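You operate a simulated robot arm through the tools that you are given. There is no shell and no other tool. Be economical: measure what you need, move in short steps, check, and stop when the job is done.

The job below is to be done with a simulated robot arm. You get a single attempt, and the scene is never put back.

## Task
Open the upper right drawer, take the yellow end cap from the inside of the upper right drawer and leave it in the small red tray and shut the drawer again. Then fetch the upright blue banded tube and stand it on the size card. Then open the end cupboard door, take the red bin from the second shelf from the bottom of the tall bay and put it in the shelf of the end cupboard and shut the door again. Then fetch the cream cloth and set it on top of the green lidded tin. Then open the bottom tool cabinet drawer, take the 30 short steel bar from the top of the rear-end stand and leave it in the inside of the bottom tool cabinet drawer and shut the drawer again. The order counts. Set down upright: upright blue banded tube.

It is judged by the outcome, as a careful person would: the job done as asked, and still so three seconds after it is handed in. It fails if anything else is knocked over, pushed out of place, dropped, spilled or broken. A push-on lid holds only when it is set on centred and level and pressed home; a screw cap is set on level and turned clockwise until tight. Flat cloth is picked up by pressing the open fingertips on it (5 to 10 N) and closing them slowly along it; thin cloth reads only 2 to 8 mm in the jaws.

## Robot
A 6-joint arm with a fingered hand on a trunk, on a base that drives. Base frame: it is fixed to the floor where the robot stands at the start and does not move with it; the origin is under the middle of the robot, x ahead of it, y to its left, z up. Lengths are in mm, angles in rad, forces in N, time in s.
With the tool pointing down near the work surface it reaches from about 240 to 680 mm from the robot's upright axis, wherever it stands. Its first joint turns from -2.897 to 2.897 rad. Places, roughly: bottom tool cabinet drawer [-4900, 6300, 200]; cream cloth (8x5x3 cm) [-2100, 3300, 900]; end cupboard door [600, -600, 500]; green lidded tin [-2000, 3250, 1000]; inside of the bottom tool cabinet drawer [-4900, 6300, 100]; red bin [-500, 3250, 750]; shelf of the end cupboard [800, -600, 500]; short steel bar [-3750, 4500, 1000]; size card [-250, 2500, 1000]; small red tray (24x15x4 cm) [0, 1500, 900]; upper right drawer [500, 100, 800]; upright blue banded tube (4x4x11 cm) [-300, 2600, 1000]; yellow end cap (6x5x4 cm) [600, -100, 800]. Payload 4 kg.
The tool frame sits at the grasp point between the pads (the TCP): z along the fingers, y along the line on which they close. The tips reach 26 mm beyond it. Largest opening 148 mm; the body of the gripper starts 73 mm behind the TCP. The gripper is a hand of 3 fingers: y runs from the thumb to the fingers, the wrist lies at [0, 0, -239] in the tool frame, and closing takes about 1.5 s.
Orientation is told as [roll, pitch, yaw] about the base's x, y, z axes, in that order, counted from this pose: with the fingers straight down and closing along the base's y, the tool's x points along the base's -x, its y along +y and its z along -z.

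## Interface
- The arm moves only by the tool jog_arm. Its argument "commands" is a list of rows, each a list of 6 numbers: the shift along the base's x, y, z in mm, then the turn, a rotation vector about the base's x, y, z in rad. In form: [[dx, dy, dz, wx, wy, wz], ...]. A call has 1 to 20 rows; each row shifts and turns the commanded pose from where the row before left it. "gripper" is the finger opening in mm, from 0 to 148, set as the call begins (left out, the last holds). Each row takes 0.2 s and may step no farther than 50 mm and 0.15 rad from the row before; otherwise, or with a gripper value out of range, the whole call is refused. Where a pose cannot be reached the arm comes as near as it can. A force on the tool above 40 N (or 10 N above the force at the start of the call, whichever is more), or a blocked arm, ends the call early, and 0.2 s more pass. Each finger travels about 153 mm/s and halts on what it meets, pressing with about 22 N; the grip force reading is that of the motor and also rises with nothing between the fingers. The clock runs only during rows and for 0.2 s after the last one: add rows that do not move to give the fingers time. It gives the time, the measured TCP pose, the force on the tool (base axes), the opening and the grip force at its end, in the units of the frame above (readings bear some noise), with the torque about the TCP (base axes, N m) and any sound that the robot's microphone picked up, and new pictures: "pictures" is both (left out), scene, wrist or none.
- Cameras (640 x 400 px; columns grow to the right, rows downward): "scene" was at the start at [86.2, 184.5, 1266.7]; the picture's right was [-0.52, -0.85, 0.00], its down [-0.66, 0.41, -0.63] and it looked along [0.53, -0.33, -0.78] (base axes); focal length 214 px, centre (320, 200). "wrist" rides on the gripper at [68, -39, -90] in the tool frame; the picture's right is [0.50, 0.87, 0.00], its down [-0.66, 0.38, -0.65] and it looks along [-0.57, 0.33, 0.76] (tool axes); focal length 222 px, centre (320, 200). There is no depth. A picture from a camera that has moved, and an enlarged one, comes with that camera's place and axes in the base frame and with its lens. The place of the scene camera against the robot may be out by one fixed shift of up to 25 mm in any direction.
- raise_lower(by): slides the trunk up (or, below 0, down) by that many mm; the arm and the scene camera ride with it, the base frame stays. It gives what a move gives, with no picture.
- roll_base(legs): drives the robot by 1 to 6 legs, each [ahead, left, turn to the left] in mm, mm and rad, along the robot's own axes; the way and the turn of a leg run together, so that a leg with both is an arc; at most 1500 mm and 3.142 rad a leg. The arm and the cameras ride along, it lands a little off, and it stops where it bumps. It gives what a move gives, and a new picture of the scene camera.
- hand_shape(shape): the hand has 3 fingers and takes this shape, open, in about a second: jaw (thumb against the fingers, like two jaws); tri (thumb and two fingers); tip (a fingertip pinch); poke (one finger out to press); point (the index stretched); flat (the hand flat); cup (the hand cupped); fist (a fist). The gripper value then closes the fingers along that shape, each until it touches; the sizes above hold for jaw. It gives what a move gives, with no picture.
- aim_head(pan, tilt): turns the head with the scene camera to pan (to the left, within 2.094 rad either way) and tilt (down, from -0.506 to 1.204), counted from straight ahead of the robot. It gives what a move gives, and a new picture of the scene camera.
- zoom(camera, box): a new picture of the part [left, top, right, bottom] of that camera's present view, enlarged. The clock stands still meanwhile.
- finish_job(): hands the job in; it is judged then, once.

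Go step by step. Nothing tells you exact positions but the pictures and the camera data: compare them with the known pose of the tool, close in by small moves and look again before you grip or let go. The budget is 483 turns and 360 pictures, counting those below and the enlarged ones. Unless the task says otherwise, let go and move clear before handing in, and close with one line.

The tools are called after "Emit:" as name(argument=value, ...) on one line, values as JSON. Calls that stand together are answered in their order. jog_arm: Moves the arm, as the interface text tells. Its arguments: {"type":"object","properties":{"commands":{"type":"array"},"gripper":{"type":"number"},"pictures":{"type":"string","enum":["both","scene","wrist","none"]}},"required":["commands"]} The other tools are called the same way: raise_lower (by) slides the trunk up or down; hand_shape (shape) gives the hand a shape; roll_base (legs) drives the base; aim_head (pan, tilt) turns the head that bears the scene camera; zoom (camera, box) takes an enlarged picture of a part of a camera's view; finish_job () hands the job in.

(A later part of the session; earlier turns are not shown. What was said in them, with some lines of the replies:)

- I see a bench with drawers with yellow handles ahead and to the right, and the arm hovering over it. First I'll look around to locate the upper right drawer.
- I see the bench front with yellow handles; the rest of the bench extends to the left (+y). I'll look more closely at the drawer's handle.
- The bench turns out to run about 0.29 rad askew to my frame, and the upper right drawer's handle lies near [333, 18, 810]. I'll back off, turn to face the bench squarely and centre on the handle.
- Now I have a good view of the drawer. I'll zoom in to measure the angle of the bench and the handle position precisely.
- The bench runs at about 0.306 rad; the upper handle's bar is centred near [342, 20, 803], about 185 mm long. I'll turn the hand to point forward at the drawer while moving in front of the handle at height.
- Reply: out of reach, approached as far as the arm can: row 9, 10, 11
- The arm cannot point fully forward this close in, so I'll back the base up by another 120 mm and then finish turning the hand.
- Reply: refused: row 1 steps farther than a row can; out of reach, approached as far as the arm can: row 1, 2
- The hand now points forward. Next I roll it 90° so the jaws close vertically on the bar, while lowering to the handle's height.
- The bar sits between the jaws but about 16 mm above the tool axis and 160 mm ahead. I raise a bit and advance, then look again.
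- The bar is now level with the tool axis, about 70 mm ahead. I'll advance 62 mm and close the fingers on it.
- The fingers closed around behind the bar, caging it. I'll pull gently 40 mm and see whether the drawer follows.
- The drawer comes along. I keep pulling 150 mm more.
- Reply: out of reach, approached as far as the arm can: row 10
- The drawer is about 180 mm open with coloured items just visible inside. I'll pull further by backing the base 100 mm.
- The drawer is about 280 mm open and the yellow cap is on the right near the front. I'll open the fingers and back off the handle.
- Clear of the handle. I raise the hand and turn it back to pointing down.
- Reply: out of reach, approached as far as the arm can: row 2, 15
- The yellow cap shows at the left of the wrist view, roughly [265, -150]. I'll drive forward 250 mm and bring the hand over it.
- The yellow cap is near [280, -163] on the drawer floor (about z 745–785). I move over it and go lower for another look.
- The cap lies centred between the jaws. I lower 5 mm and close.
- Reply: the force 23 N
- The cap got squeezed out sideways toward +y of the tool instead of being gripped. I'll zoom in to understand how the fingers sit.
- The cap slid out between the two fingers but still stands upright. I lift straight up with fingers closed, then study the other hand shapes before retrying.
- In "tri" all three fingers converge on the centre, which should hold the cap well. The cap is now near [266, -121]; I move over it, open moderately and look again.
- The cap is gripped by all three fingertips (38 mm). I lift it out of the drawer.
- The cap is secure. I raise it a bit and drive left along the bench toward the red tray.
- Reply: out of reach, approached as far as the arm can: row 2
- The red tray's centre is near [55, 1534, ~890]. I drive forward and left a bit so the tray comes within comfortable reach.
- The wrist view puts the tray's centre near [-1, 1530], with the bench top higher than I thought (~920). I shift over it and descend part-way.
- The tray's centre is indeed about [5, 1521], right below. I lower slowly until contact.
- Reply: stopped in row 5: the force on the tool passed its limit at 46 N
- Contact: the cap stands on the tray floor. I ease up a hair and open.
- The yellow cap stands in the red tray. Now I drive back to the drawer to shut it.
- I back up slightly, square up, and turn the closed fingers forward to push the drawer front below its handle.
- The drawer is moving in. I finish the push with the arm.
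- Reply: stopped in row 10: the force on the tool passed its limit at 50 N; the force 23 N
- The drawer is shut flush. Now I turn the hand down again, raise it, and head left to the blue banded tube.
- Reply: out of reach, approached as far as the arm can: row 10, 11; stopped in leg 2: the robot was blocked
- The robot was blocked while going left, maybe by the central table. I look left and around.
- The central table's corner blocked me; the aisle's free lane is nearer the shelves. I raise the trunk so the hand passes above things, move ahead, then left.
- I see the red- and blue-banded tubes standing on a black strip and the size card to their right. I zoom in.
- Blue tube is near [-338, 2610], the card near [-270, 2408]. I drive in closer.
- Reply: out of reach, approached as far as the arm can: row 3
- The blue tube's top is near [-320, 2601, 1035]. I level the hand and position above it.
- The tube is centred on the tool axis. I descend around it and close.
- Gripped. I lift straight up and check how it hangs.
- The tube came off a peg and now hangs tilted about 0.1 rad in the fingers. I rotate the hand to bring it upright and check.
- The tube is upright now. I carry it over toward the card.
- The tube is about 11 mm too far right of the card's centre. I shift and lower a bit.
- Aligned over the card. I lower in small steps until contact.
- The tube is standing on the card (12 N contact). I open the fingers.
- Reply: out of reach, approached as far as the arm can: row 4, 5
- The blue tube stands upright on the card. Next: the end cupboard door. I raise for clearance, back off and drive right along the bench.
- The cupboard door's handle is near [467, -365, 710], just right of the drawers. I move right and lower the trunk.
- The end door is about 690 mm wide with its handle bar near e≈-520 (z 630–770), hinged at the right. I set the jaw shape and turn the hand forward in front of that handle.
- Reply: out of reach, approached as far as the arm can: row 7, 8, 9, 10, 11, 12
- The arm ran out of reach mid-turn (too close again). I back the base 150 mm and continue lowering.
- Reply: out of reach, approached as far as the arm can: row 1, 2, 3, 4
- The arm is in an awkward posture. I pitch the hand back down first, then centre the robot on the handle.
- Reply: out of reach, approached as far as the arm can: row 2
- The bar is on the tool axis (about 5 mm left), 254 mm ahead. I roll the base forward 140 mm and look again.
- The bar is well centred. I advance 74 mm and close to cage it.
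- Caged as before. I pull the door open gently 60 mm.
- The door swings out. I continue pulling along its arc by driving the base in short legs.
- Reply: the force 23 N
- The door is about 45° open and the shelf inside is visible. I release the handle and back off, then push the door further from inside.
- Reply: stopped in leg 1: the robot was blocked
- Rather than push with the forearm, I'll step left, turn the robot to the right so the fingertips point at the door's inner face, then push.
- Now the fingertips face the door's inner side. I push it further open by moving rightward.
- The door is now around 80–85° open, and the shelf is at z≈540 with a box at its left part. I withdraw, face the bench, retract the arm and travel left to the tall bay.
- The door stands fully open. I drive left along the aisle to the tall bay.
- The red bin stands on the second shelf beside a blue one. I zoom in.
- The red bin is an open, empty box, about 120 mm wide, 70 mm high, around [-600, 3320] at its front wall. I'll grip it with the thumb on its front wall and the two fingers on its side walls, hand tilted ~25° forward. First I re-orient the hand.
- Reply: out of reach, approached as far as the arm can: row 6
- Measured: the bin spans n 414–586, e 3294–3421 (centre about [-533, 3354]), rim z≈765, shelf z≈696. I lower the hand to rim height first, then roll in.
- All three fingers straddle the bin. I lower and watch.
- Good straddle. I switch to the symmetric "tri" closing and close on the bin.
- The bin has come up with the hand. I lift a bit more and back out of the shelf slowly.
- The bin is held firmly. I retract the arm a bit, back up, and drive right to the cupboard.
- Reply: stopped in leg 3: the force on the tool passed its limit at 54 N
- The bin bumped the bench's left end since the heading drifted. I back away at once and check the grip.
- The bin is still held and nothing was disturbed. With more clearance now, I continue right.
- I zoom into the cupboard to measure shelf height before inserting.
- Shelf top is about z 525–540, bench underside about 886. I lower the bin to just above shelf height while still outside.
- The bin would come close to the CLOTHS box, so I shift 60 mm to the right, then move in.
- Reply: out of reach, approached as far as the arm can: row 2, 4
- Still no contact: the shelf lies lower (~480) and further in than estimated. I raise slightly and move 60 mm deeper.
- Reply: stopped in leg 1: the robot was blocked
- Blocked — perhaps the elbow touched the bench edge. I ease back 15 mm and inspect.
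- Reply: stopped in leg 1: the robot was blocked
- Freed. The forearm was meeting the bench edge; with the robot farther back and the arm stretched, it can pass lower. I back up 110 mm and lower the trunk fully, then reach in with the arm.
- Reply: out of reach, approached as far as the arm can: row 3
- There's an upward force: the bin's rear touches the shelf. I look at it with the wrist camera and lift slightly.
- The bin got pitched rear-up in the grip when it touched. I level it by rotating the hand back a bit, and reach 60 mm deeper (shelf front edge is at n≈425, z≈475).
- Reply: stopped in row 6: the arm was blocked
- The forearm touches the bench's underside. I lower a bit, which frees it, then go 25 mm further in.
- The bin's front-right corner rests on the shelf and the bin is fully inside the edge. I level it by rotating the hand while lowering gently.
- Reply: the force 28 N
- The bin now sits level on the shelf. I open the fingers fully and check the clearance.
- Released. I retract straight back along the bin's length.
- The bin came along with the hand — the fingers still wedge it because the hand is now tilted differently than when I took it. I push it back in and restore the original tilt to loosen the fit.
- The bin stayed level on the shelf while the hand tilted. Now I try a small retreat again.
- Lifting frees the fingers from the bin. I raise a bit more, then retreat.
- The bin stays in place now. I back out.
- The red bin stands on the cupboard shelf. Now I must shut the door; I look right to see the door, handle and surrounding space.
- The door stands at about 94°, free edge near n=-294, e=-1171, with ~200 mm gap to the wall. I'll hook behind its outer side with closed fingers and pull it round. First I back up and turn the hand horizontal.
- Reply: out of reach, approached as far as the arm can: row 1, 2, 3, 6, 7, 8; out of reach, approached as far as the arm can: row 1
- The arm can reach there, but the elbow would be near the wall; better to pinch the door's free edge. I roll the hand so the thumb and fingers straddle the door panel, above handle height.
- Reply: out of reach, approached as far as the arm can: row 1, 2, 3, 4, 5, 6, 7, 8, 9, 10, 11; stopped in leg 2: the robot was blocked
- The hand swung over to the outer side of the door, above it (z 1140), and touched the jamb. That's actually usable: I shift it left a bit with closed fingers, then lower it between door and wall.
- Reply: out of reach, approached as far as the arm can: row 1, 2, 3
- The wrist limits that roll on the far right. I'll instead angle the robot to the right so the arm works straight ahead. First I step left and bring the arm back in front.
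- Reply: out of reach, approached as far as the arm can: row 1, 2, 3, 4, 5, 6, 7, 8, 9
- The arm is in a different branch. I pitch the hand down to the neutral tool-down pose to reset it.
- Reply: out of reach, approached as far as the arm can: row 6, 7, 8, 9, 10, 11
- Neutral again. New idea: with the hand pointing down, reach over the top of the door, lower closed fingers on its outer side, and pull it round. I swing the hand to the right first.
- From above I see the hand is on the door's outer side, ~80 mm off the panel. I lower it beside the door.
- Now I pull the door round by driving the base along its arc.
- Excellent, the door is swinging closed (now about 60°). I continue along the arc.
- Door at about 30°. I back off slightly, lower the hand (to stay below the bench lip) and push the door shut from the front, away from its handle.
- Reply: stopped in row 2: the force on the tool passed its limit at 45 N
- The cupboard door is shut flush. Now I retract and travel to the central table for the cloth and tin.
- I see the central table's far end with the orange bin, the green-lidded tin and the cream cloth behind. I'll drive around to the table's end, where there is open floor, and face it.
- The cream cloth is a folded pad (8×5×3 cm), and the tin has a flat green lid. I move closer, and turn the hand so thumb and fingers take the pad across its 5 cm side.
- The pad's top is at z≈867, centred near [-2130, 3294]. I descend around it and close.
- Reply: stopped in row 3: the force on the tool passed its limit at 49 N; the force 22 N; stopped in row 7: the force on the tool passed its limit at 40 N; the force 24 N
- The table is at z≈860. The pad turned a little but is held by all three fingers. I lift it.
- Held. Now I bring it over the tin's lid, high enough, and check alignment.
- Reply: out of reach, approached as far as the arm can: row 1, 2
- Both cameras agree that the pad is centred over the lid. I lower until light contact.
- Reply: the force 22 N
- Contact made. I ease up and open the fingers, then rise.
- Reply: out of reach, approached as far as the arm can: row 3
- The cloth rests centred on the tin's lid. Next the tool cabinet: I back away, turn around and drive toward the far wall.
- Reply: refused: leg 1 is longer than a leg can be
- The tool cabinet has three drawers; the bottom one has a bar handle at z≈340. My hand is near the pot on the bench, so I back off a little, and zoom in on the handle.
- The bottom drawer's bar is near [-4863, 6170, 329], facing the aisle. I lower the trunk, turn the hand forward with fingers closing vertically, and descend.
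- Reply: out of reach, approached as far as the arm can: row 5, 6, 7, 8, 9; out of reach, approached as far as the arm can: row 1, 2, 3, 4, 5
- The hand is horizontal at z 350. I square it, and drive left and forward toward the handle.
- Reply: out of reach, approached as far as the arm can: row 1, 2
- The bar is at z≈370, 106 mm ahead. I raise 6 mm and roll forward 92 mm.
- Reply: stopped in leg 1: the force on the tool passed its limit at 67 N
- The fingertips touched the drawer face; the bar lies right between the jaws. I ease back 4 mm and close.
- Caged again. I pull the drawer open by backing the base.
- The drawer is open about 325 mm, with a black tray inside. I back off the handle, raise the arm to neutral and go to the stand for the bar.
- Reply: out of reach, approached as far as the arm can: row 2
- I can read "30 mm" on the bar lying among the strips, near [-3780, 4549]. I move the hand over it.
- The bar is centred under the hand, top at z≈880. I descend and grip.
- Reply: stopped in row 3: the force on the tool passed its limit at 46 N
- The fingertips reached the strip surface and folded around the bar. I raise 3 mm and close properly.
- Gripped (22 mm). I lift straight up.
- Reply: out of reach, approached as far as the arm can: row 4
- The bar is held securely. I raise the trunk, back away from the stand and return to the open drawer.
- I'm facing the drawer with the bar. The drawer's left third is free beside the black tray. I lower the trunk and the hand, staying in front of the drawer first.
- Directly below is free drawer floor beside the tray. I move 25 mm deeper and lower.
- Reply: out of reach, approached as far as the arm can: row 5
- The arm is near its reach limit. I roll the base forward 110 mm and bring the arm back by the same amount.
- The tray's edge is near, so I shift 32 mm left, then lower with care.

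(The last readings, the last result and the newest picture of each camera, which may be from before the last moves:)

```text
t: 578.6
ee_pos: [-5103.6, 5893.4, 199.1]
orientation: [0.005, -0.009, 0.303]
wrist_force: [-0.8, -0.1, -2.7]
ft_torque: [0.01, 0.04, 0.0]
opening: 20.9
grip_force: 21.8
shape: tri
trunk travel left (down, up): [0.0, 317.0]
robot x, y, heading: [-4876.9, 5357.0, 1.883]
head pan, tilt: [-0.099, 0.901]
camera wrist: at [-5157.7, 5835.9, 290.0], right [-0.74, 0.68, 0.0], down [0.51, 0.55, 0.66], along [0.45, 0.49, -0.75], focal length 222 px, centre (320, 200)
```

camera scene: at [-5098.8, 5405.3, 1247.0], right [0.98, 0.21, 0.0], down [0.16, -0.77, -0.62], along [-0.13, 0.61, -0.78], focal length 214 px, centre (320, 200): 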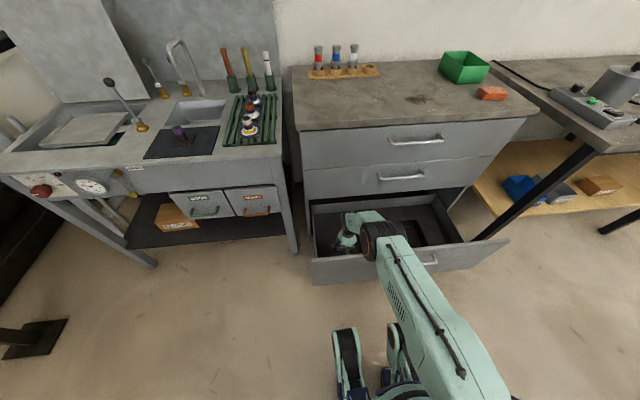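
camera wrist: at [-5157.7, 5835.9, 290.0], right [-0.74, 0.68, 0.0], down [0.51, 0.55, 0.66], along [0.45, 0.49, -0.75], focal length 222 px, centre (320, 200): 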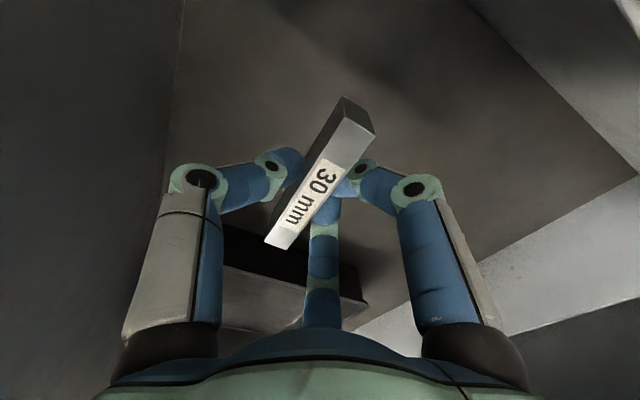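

Emit:
jog_arm(commands=[[0, 0, -8, 0, 0, 0], [0, 0, -6, 0, 0, 0], [0, 0, -5, 0, 0, 0], [0, 0, -4, 0, 0, 0], [0, 0, -4, 0, 0, 0]], pictures="wrist")

```text
t: 579.9
ee_pos: [-5101.2, 5885.3, 185.0]
orientation: [0.005, -0.007, 0.302]
wrist_force: [0.2, -0.8, -4.4]
ft_torque: [0.02, -0.01, 0.0]
opening: 20.8
grip_force: 21.9
shape: tri
out of reach, approached as far as the arm can: row 1, 3, 5
trunk travel left (down, up): [0.0, 317.0]
robot x, y, heading: [-4879.4, 5354.7, 1.882]
head pan, tilt: [-0.099, 0.901]
camera wrist: at [-5154.8, 5827.9, 274.4], right [-0.74, 0.68, 0.0], down [0.51, 0.55, 0.66], along [0.45, 0.49, -0.75], focal length 222 px, centre (320, 200)
```

wrist: 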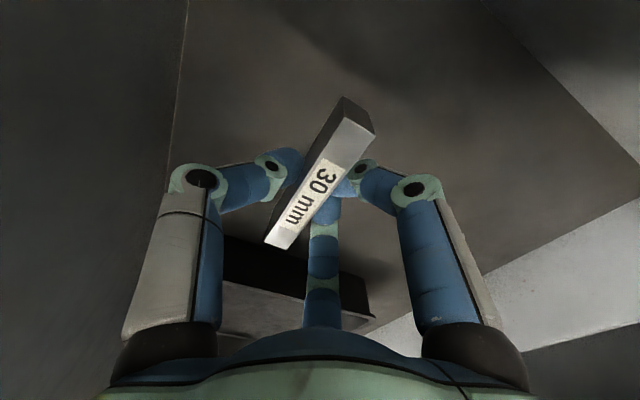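

The arm is at its lower limit here; getting closer lets it bend further down. I roll forward 70 mm with the arm retracting the same amount, then continue.

Emit:
jog_arm(commands=[[0, 0, 15, 0, 0, 0], [0, 0, 15, 0, 0, 0]], pictures="none")

Emit:
roll_base(legs=[[75, 0, 0]])

Emit:
jog_arm(commands=[[6, -18, 0, 0, 0, 0], [6, -18, 0, 0, 0, 0], [6, -18, 0, 0, 0, 0], [3, -9, 0, 0, 0, 0]], pictures="scene")

```text
t: 580.5
ee_pos: [-5098.9, 5884.7, 214.9]
orientation: [0.004, -0.009, 0.304]
wrist_force: [-0.8, 0.7, -3.4]
ft_torque: [0.03, 0.01, 0.02]
opening: 20.6
grip_force: 21.7
shape: tri
trunk travel left (down, up): [0.0, 317.0]
robot x, y, heading: [-4870.2, 5359.0, 1.871]
head pan, tilt: [-0.099, 0.901]
```

```text
t: 581.5
ee_pos: [-5122.1, 5955.9, 214.7]
orientation: [0.006, -0.008, 0.304]
wrist_force: [-0.2, 0.4, -1.9]
ft_torque: [0.01, 0.02, 0.03]
opening: 20.9
grip_force: 22.2
shape: tri
trunk travel left (down, up): [0.0, 317.0]
robot x, y, heading: [-4894.4, 5427.3, 1.874]
head pan, tilt: [-0.099, 0.901]
camera scene: at [-5121.3, 5476.4, 1247.0], right [0.98, 0.21, 0.0], down [0.16, -0.77, -0.62], along [-0.13, 0.61, -0.78], focal length 214 px, centre (320, 200)
```

scene: 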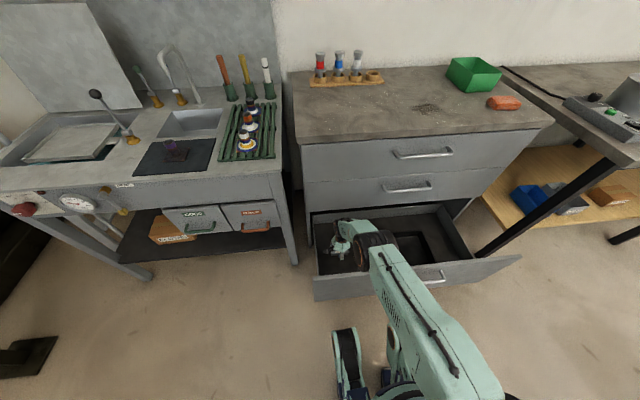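

```text
t: 582.5
ee_pos: [-5099.7, 5892.1, 214.3]
orientation: [0.006, -0.01, 0.303]
wrist_force: [0.0, 0.0, -4.6]
ft_torque: [0.01, 0.03, -0.04]
opening: 20.8
grip_force: 21.8
shape: tri
trunk travel left (down, up): [0.0, 317.0]
robot x, y, heading: [-4896.5, 5430.4, 1.878]
head pan, tilt: [-0.099, 0.901]
camera scene: at [-5121.3, 5476.3, 1247.0], right [0.98, 0.21, 0.0], down [0.16, -0.77, -0.62], along [-0.13, 0.61, -0.78], focal length 214 px, centre (320, 200)
```

scene: 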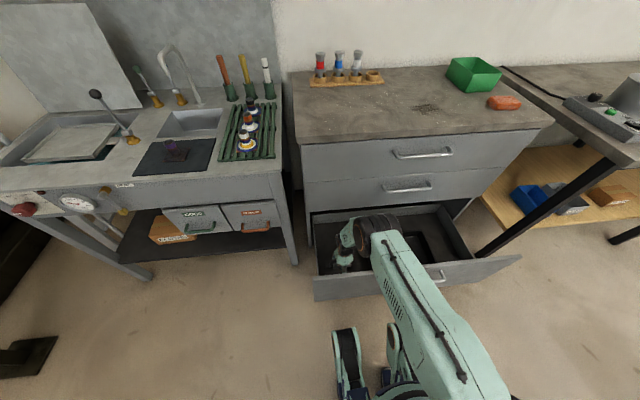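

Now I lower again in small steps.

Emit:
jog_arm(commands=[[0, 0, -10, 0, 0, 0], [0, 0, -10, 0, 0, 0], [0, 0, -8, 0, 0, 0], [0, 0, -6, 0, 0, 0], [0, 0, -6, 0, 0, 0], [0, 0, -5, 0, 0, 0], [0, 0, -5, 0, 0, 0]], pictures="wrist")

```text
t: 584.1
ee_pos: [-5101.3, 5892.5, 164.4]
orientation: [0.006, -0.009, 0.303]
wrist_force: [0.5, -0.5, -3.7]
ft_torque: [0.01, 0.01, 0.0]
opening: 20.9
grip_force: 21.9
shape: tri
trunk travel left (down, up): [0.0, 317.0]
robot x, y, heading: [-4897.9, 5431.1, 1.876]
head pan, tilt: [-0.099, 0.901]
camera wrist: at [-5154.9, 5835.6, 254.5], right [-0.74, 0.68, 0.0], down [0.51, 0.55, 0.66], along [0.45, 0.49, -0.75], focal length 222 px, centre (320, 200)
```

wrist: 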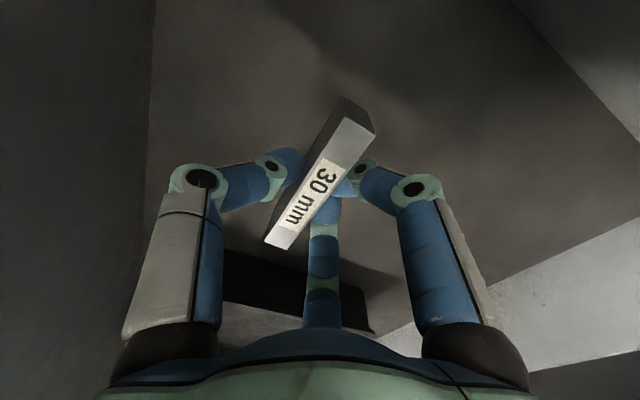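

Emit:
jog_arm(commands=[[0, 0, -4, 0, 0, 0], [0, 0, -4, 0, 0, 0], [0, 0, -4, 0, 0, 0], [0, 0, -4, 0, 0, 0], [0, 0, -4, 0, 0, 0], [0, 0, -4, 0, 0, 0], [0, 0, -4, 0, 0, 0]], pictures="none")

```text
t: 585.7
ee_pos: [-5101.3, 5892.9, 135.8]
orientation: [0.007, -0.008, 0.305]
wrist_force: [0.7, -0.5, -3.6]
ft_torque: [0.02, 0.03, -0.03]
opening: 21.1
grip_force: 22.3
shape: tri
trunk travel left (down, up): [0.0, 317.0]
robot x, y, heading: [-4898.4, 5428.6, 1.882]
head pan, tilt: [-0.099, 0.901]
```

Emit:
jog_arm(commands=[[0, 0, -3, 0, 0, 0], [0, 0, -3, 0, 0, 0], [0, 0, -3, 0, 0, 0], [0, 0, -3, 0, 0, 0], [0, 0, -3, 0, 0, 0], [0, 0, -3, 0, 0, 0]], pictures="wrist")

```text
t: 587.0
ee_pos: [-5104.0, 5898.0, 125.7]
orientation: [0.016, -0.007, 0.305]
wrist_force: [-0.9, 0.1, 21.8]
ft_torque: [-0.29, -0.05, -0.04]
opening: 22.2
grip_force: 21.9
shape: tri
trunk travel left (down, up): [0.0, 317.0]
robot x, y, heading: [-4899.1, 5431.7, 1.879]
head pan, tilt: [-0.099, 0.901]
stopped in row 6: the force on the tool passed its limit at 45 N (the readings are from after the stop); the commanded pose is now the measured one
camera wrist: at [-5157.3, 5840.3, 215.4], right [-0.74, 0.68, 0.01], down [0.51, 0.55, 0.66], along [0.44, 0.49, -0.75], focal length 222 px, centre (320, 200)
```

wrist: 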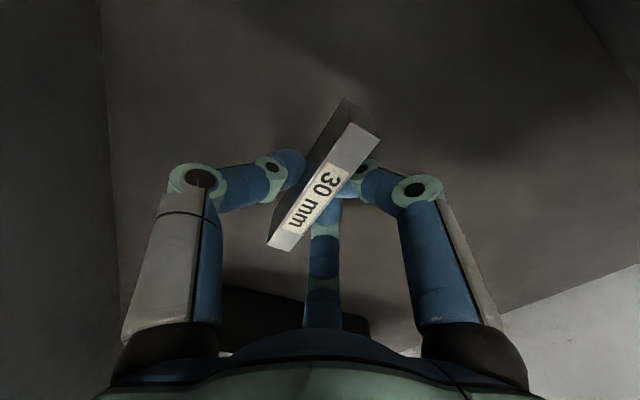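

The bar is on the drawer floor. I ease up a touch, open, and rise.

Emit:
jog_arm(commands=[[0, 0, 2, 0, 0, 0], [0, 0, 0, 0, 0, 0]], pictures="none")

Emit:
jog_arm(commands=[[0, 0, 0, 0, 0, 0], [0, 0, 0, 0, 0, 0], [0, 0, 0, 0, 0, 0]], gripper=65, pictures="none")

Emit:
jog_arm(commands=[[0, 0, 10, 0, 0, 0], [0, 0, 25, 0, 0, 0], [0, 0, 40, 0, 0, 0], [0, 0, 40, 0, 0, 0], [0, 0, 40, 0, 0, 0], [0, 0, 40, 0, 0, 0]], pictures="wrist")

```text
t: 587.5
ee_pos: [-5102.6, 5896.7, 127.2]
orientation: [0.012, -0.009, 0.305]
wrist_force: [-0.2, 3.4, 11.4]
ft_torque: [-0.05, -0.03, 0.03]
opening: 21.9
grip_force: 21.9
shape: tri
trunk travel left (down, up): [0.0, 317.0]
robot x, y, heading: [-4899.3, 5428.3, 1.874]
head pan, tilt: [-0.099, 0.901]
```

```text
t: 588.4
ee_pos: [-5102.5, 5896.2, 125.6]
orientation: [0.011, -0.008, 0.303]
wrist_force: [0.2, 1.6, 20.1]
ft_torque: [-0.2, 0.02, -0.01]
opening: 59.7
grip_force: 0.0
shape: tri
trunk travel left (down, up): [0.0, 317.0]
robot x, y, heading: [-4899.4, 5427.6, 1.878]
head pan, tilt: [-0.099, 0.901]
```

```text
t: 589.8
ee_pos: [-5101.2, 5895.1, 319.7]
orientation: [0.01, -0.008, 0.304]
wrist_force: [-0.7, 0.0, 0.4]
ft_torque: [-0.04, -0.01, -0.03]
opening: 64.2
grip_force: 0.0
shape: tri
trunk travel left (down, up): [0.0, 317.0]
robot x, y, heading: [-4900.6, 5424.0, 1.877]
head pan, tilt: [-0.099, 0.901]
camera wrist: at [-5155.8, 5838.2, 409.2], right [-0.74, 0.68, 0.01], down [0.51, 0.55, 0.66], along [0.45, 0.49, -0.75], focal length 222 px, centre (320, 200)
```

wrist: 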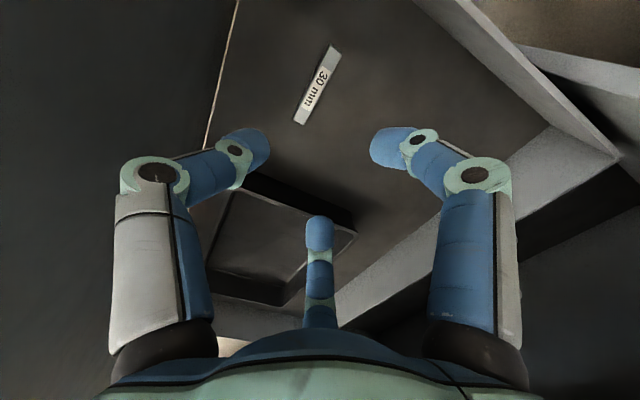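

The bar lies flat on the drawer floor, released. I raise out of the drawer, back off, and then push the drawer shut.

Emit:
jog_arm(commands=[[0, 0, 45, 0, 0, 0], [0, 0, 45, 0, 0, 0], [0, 0, 45, 0, 0, 0], [0, 0, 45, 0, 0, 0], [0, 0, 45, 0, 0, 0], [0, 0, 45, 0, 0, 0]], gripper=0, pictures="none")

Emit:
roll_base(legs=[[-340, 0, 0], [0, -140, 0]])

Emit:
jog_arm(commands=[[0, 0, -45, 0, 0, 0], [0, 0, -45, 0, 0, 0], [0, 0, -45, 0, 0, 0], [0, 0, -45, 0, 0, 0], [0, 0, -45, 0, 0, 0], [0, 0, -45, 0, 0, 0]], pictures="both")

```text
t: 591.1
ee_pos: [-5103.4, 5895.7, 591.9]
orientation: [0.009, -0.009, 0.303]
wrist_force: [-0.8, 0.9, -0.3]
ft_torque: [0.0, -0.03, 0.03]
opening: 0.0
grip_force: 21.9
shape: tri
trunk travel left (down, up): [0.0, 317.0]
robot x, y, heading: [-4898.0, 5429.5, 1.876]
head pan, tilt: [-0.099, 0.901]
```

```text
t: 594.9
ee_pos: [-4867.3, 5617.2, 590.0]
orientation: [0.01, -0.009, 0.3]
wrist_force: [-0.3, 0.1, 0.2]
ft_torque: [0.01, 0.01, -0.02]
opening: 0.0
grip_force: 22.0
shape: tri
trunk travel left (down, up): [0.0, 317.0]
robot x, y, heading: [-4664.3, 5148.2, 1.875]
head pan, tilt: [-0.099, 0.901]
camera scene: at [-4886.3, 5196.0, 1247.0], right [0.98, 0.2, 0.0], down [0.16, -0.77, -0.62], along [-0.12, 0.61, -0.78], focal length 214 px, centre (320, 200)
```

scene: 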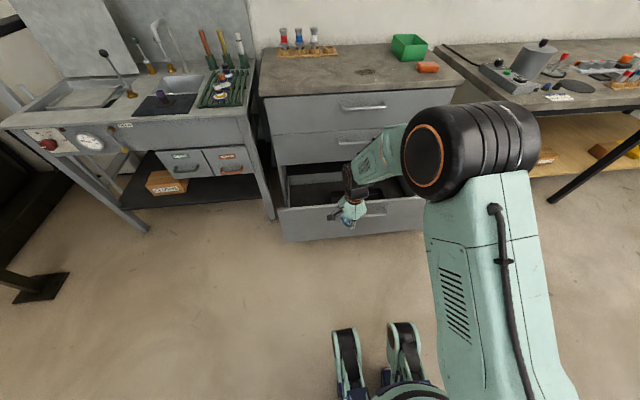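

```text
t: 596.2
ee_pos: [-4866.5, 5615.4, 319.9]
orientation: [0.013, -0.006, 0.299]
wrist_force: [0.2, 0.1, 0.3]
ft_torque: [-0.05, 0.05, 0.02]
opening: 0.0
grip_force: 22.6
shape: tri
trunk travel left (down, up): [0.0, 317.0]
robot x, y, heading: [-4665.6, 5144.4, 1.869]
head pan, tilt: [-0.099, 0.901]
camera scene: at [-4886.4, 5196.0, 1247.0], right [0.98, 0.2, 0.0], down [0.16, -0.77, -0.62], along [-0.12, 0.61, -0.78], focal length 214 px, centre (320, 200)
camera wrist: at [-4921.0, 5557.6, 409.2], right [-0.73, 0.68, 0.01], down [0.51, 0.55, 0.66], along [0.45, 0.49, -0.75], focal length 222 px, centre (320, 200)
```

scene: 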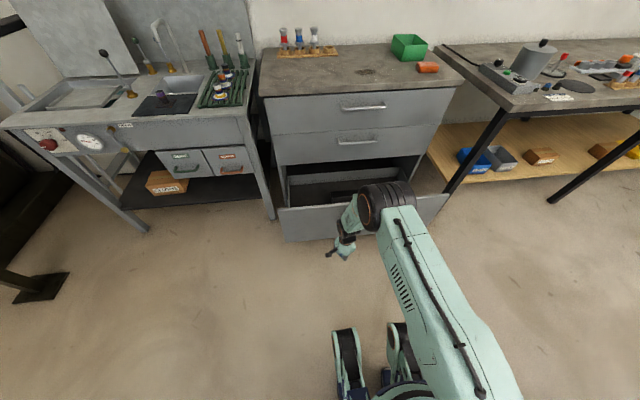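
wrist: 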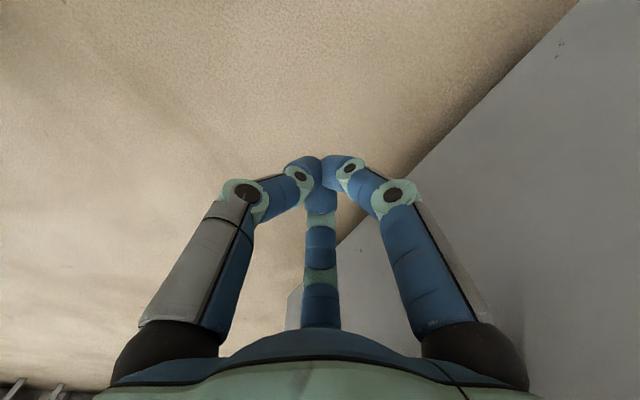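

The elbow sits close above the hand, so I stretch the arm forward first, then push with the base.

Emit:
jog_arm(commands=[[-7, 22, 0, 0, 0, 0], [-7, 22, 0, 0, 0, 0], [-7, 22, 0, 0, 0, 0], [-7, 22, 0, 0, 0, 0], [-7, 22, 0, 0, 0, 0]], pictures="none")

Emit:
roll_base(legs=[[200, 0, 0]])

```text
t: 597.5
ee_pos: [-4902.5, 5728.9, 320.5]
orientation: [0.01, -0.01, 0.3]
wrist_force: [0.8, 0.2, -0.1]
ft_torque: [0.01, 0.0, -0.04]
opening: 0.0
grip_force: 22.8
shape: tri
trunk travel left (down, up): [0.0, 317.0]
robot x, y, heading: [-4667.7, 5148.9, 1.871]
head pan, tilt: [-0.099, 0.901]
```

```text
t: 599.0
ee_pos: [-4964.8, 5911.3, 321.2]
orientation: [0.011, -0.01, 0.303]
wrist_force: [-34.0, -13.2, 4.1]
ft_torque: [0.96, -1.57, 0.93]
opening: 0.4
grip_force: 21.9
shape: tri
trunk travel left (down, up): [0.0, 317.0]
robot x, y, heading: [-4723.2, 5336.9, 1.878]
head pan, tilt: [-0.099, 0.901]
camera scene: at [-4946.0, 5380.6, 1246.8], right [0.98, 0.2, 0.0], down [0.16, -0.77, -0.62], along [-0.13, 0.61, -0.78], focal length 214 px, centre (320, 200)
```

scene: 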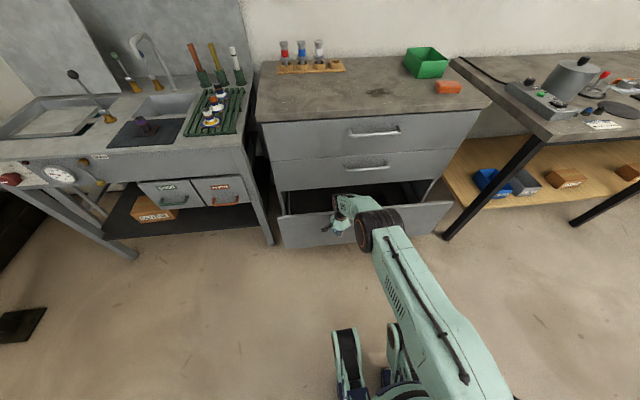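

There's a sideways force, perhaps from the handle's end. I check with the wrist camera.

Emit:
jog_arm(commands=[[0, 0, 0, 0, 0, 0]], pictures="wrist")

Emit:
zoom(camera="scene", box=[250, 140, 470, 280])

```text
t: 599.4
ee_pos: [-4966.3, 5911.4, 320.7]
orientation: [0.01, -0.007, 0.304]
wrist_force: [-5.8, -5.1, 0.8]
ft_torque: [0.38, -0.22, 0.17]
opening: 0.0
grip_force: 21.7
shape: tri
trunk travel left (down, up): [0.0, 317.0]
robot x, y, heading: [-4722.3, 5330.5, 1.875]
head pan, tilt: [-0.099, 0.901]
camera wrist: at [-5019.2, 5853.9, 410.4], right [-0.74, 0.68, 0.01], down [0.51, 0.55, 0.66], along [0.44, 0.49, -0.75], focal length 222 px, centre (320, 200)
```

wrist: 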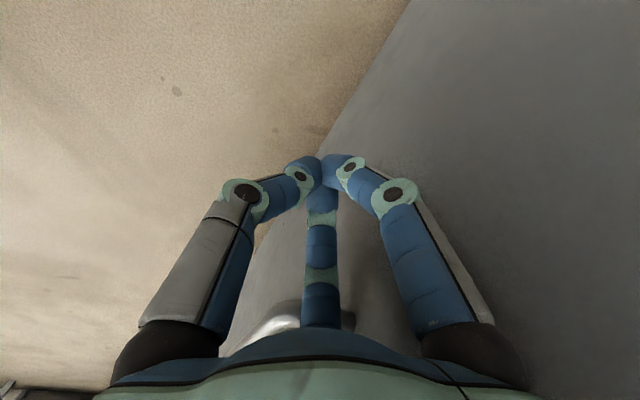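

```text
2.86 times, centred on (360, 210) of scene
camera zoom: at [-4945.0, 5381.1, 1247.0], right [0.98, 0.2, 0.0], down [0.16, -0.77, -0.62], along [-0.13, 0.61, -0.78], focal length 613 px, centre (206, 171)
```

zoom: 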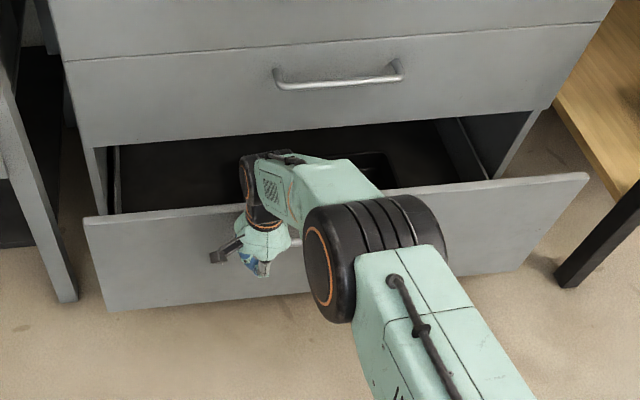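

The hand touches the handle's left end. I shift 35 mm left and carry on pushing.

Emit:
jog_arm(commands=[[3, -10, 0, 0, 0, 0], [-17, -5, 0, 0, 0, 0], [-17, -5, 0, 0, 0, 0]], pictures="none")

Emit:
roll_base(legs=[[110, 0, 0]])

```text
t: 600.2
ee_pos: [-4995.4, 5891.3, 320.6]
orientation: [0.011, -0.007, 0.304]
wrist_force: [-1.0, 1.0, -0.2]
ft_torque: [-0.02, -0.01, 0.0]
opening: 0.0
grip_force: 22.6
shape: tri
trunk travel left (down, up): [0.0, 317.0]
robot x, y, heading: [-4723.1, 5334.4, 1.872]
head pan, tilt: [-0.099, 0.901]
```

```text
t: 601.4
ee_pos: [-5028.2, 5994.5, 321.6]
orientation: [0.011, -0.008, 0.303]
wrist_force: [0.0, -0.8, 0.0]
ft_torque: [-0.02, -0.01, 0.0]
opening: 0.0
grip_force: 22.2
shape: tri
trunk travel left (down, up): [0.0, 317.0]
robot x, y, heading: [-4752.3, 5437.1, 1.874]
head pan, tilt: [-0.099, 0.901]
camera scene: at [-4977.1, 5484.6, 1247.0], right [0.98, 0.2, 0.0], down [0.16, -0.77, -0.62], along [-0.13, 0.61, -0.78], focal length 214 px, centre (320, 200)
```

scene: 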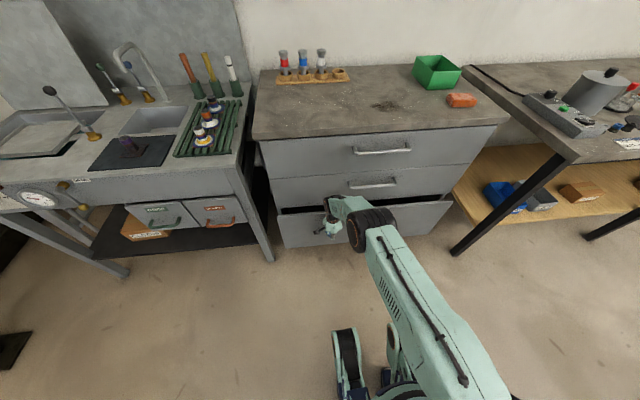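

Emit:
roll_base(legs=[[35, 0, 0]])

Emit:
jog_arm(commands=[[-1.5, 4.8, 0, 0, 0, 0], [-1.5, 4.8, 0, 0, 0, 0], [-1.5, 4.8, 0, 0, 0, 0], [-1.5, 4.8, 0, 0, 0, 0], [-1.5, 4.8, 0, 0, 0, 0], [-1.5, 4.8, 0, 0, 0, 0], [-1.5, 4.8, 0, 0, 0, 0], [-1.5, 4.8, 0, 0, 0, 0]], pictures="scene")

Emit:
zoom(camera="scene", box=[240, 130, 470, 280])

```text
t: 602.3
ee_pos: [-5039.4, 6028.2, 320.7]
orientation: [0.01, -0.007, 0.305]
wrist_force: [-0.3, 0.5, 0.4]
ft_torque: [-0.03, -0.01, 0.03]
opening: 0.1
grip_force: 22.2
shape: tri
trunk travel left (down, up): [0.0, 317.0]
robot x, y, heading: [-4766.8, 5466.8, 1.874]
head pan, tilt: [-0.099, 0.901]
camera scene: at [-4987.4, 5517.1, 1247.0], right [0.98, 0.2, 0.0], down [0.16, -0.77, -0.62], along [-0.13, 0.61, -0.78], focal length 214 px, centre (320, 200)
```

scene: 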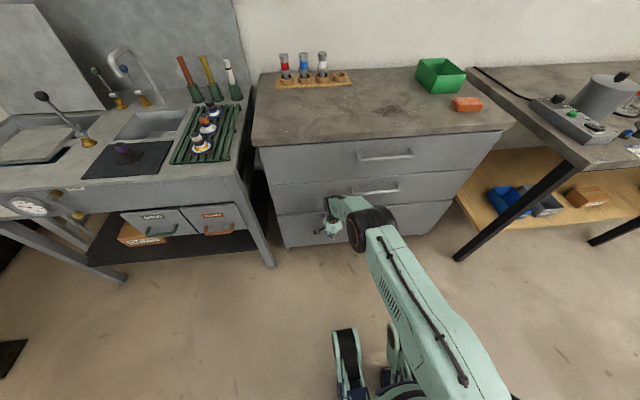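

```text
t: 604.1
ee_pos: [-5047.8, 6056.6, 322.2]
orientation: [0.011, -0.006, 0.305]
wrist_force: [0.3, -1.9, -1.6]
ft_torque: [0.21, 0.0, 0.03]
opening: 0.0
grip_force: 21.7
shape: tri
out of reach, approached as far as the arm can: row 7, 8
trunk travel left (down, up): [0.0, 317.0]
robot x, y, heading: [-4765.9, 5468.3, 1.878]
head pan, tilt: [-0.099, 0.901]
camera scene: at [-4987.4, 5516.9, 1247.0], right [0.98, 0.2, 0.0], down [0.16, -0.77, -0.62], along [-0.13, 0.61, -0.78], focal length 214 px, centre (320, 200)
```

scene: 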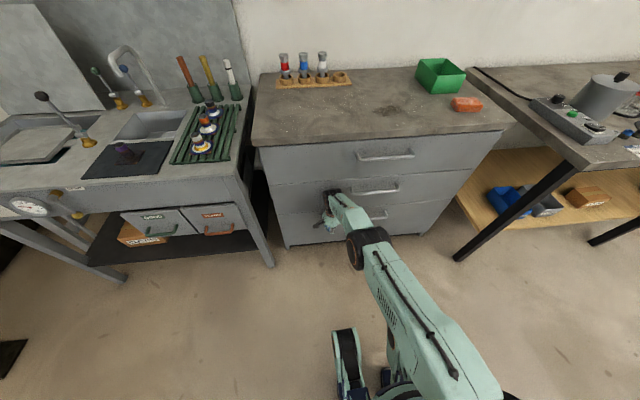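

```text
2.67 times, centred on (355, 205) of scene
camera zoom: at [-4987.4, 5516.9, 1247.0], right [0.98, 0.2, 0.0], down [0.16, -0.77, -0.62], along [-0.13, 0.61, -0.78], focal length 572 px, centre (227, 187)
```

zoom: 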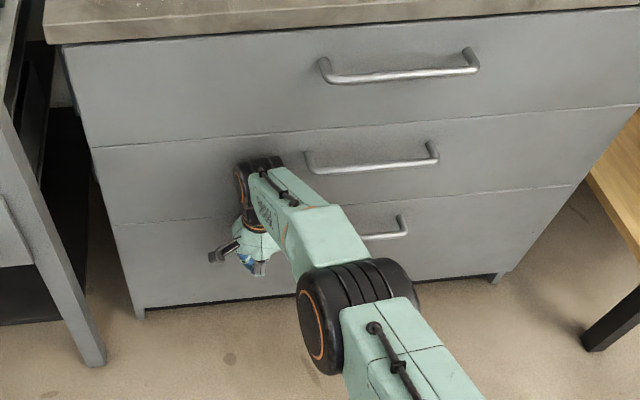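

The drawer looks flush. I back off and inspect it.

Emit:
roll_base(legs=[[-250, 0, 0]])

Emit:
aim_head(pan=-0.1, tilt=0.75)

Emit:
zoom(camera="scene", box=[220, 100, 460, 260])

```text
t: 605.9
ee_pos: [-4973.8, 5824.7, 323.4]
orientation: [0.01, -0.008, 0.306]
wrist_force: [-0.4, -0.2, 0.5]
ft_torque: [-0.02, 0.01, -0.02]
opening: 0.1
grip_force: 21.3
shape: tri
trunk travel left (down, up): [0.0, 317.0]
robot x, y, heading: [-4689.9, 5235.8, 1.874]
head pan, tilt: [-0.099, 0.901]
camera scene: at [-4913.7, 5283.2, 1247.0], right [0.98, 0.21, 0.0], down [0.16, -0.77, -0.62], along [-0.13, 0.61, -0.78], focal length 214 px, centre (320, 200)
```

scene: 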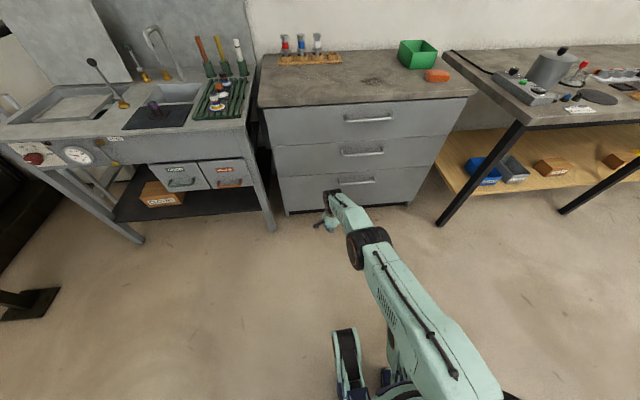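

```text
t: 606.6
ee_pos: [-4974.6, 5822.8, 323.3]
orientation: [0.011, -0.007, 0.306]
wrist_force: [-0.4, -0.5, -0.4]
ft_torque: [-0.01, 0.0, 0.01]
opening: 0.0
grip_force: 22.2
shape: tri
trunk travel left (down, up): [0.0, 317.0]
robot x, y, heading: [-4688.7, 5236.1, 1.882]
head pan, tilt: [-0.099, 0.75]
camera scene: at [-4915.2, 5290.5, 1258.9], right [0.98, 0.21, 0.0], down [0.14, -0.67, -0.73], along [-0.15, 0.72, -0.68], focal length 214 px, centre (320, 200)
```

scene: 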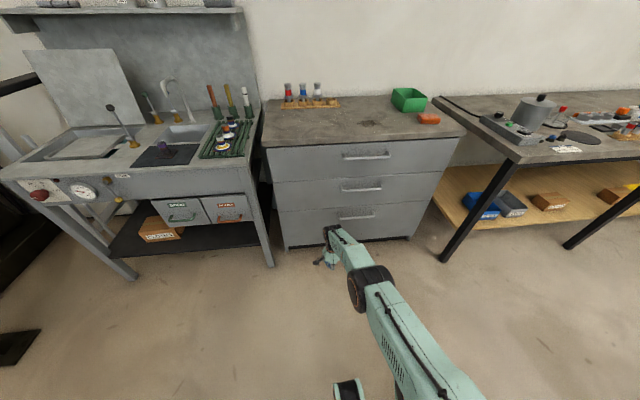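

```text
2.50 times, centred on (340, 180) of scene
camera zoom: at [-4915.2, 5290.5, 1258.9], right [0.98, 0.21, 0.0], down [0.14, -0.67, -0.73], along [-0.15, 0.72, -0.68], focal length 536 px, centre (270, 250)
```

zoom: 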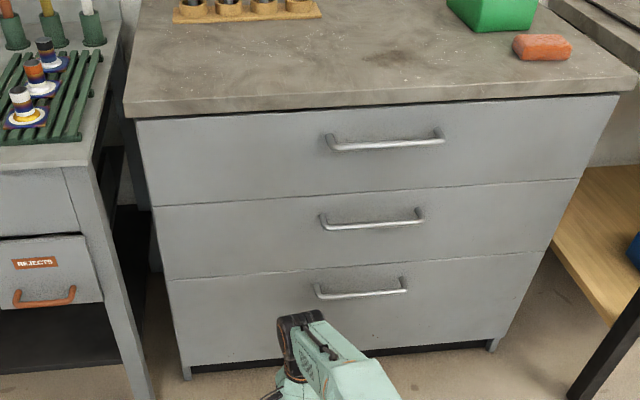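

Emit:
zoom(camera="scene", box=[360, 170, 450, 245])

Emit:
zoom(camera="scene", box=[260, 190, 350, 255])

```text
5.33 times, centred on (405, 208) of scene
camera zoom: at [-4915.2, 5290.5, 1258.9], right [0.98, 0.21, 0.0], down [0.14, -0.67, -0.73], along [-0.15, 0.72, -0.68], focal length 1144 px, centre (-133, 160)
```

zoom: 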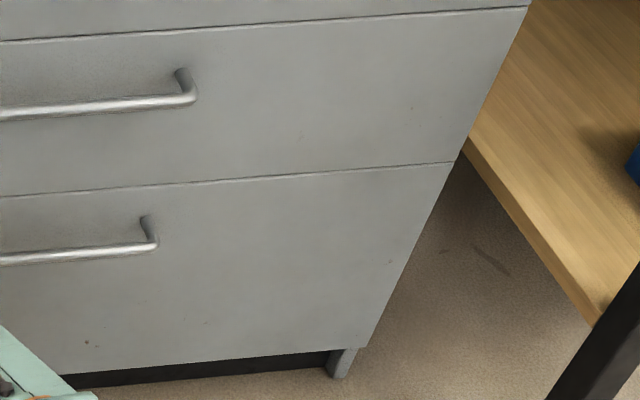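

```text
6.15 times, centred on (305, 222) of scene
camera zoom: at [-4915.2, 5290.5, 1258.9], right [0.98, 0.21, 0.0], down [0.14, -0.67, -0.73], along [-0.15, 0.72, -0.68], focal length 1320 px, centre (412, 62)
```

zoom: 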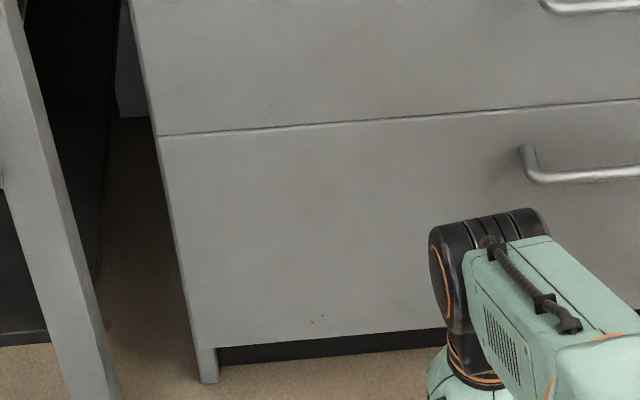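

The bottom drawer is flush with the others, the hand is clear, and all five parts of the job are done in order. I hand it in.

Emit:
finish_job()

```text
The job is handed in.
```

I carried out all five parts in order and handed the job in. The cap is in the red tray, the blue banded tube stands upright on the size card and the red bin is on the end cupboard shelf. The cloth lies on the tin lid, the 30 mm bar is in the bottom tool cabinet drawer, and the door and both drawers are shut.
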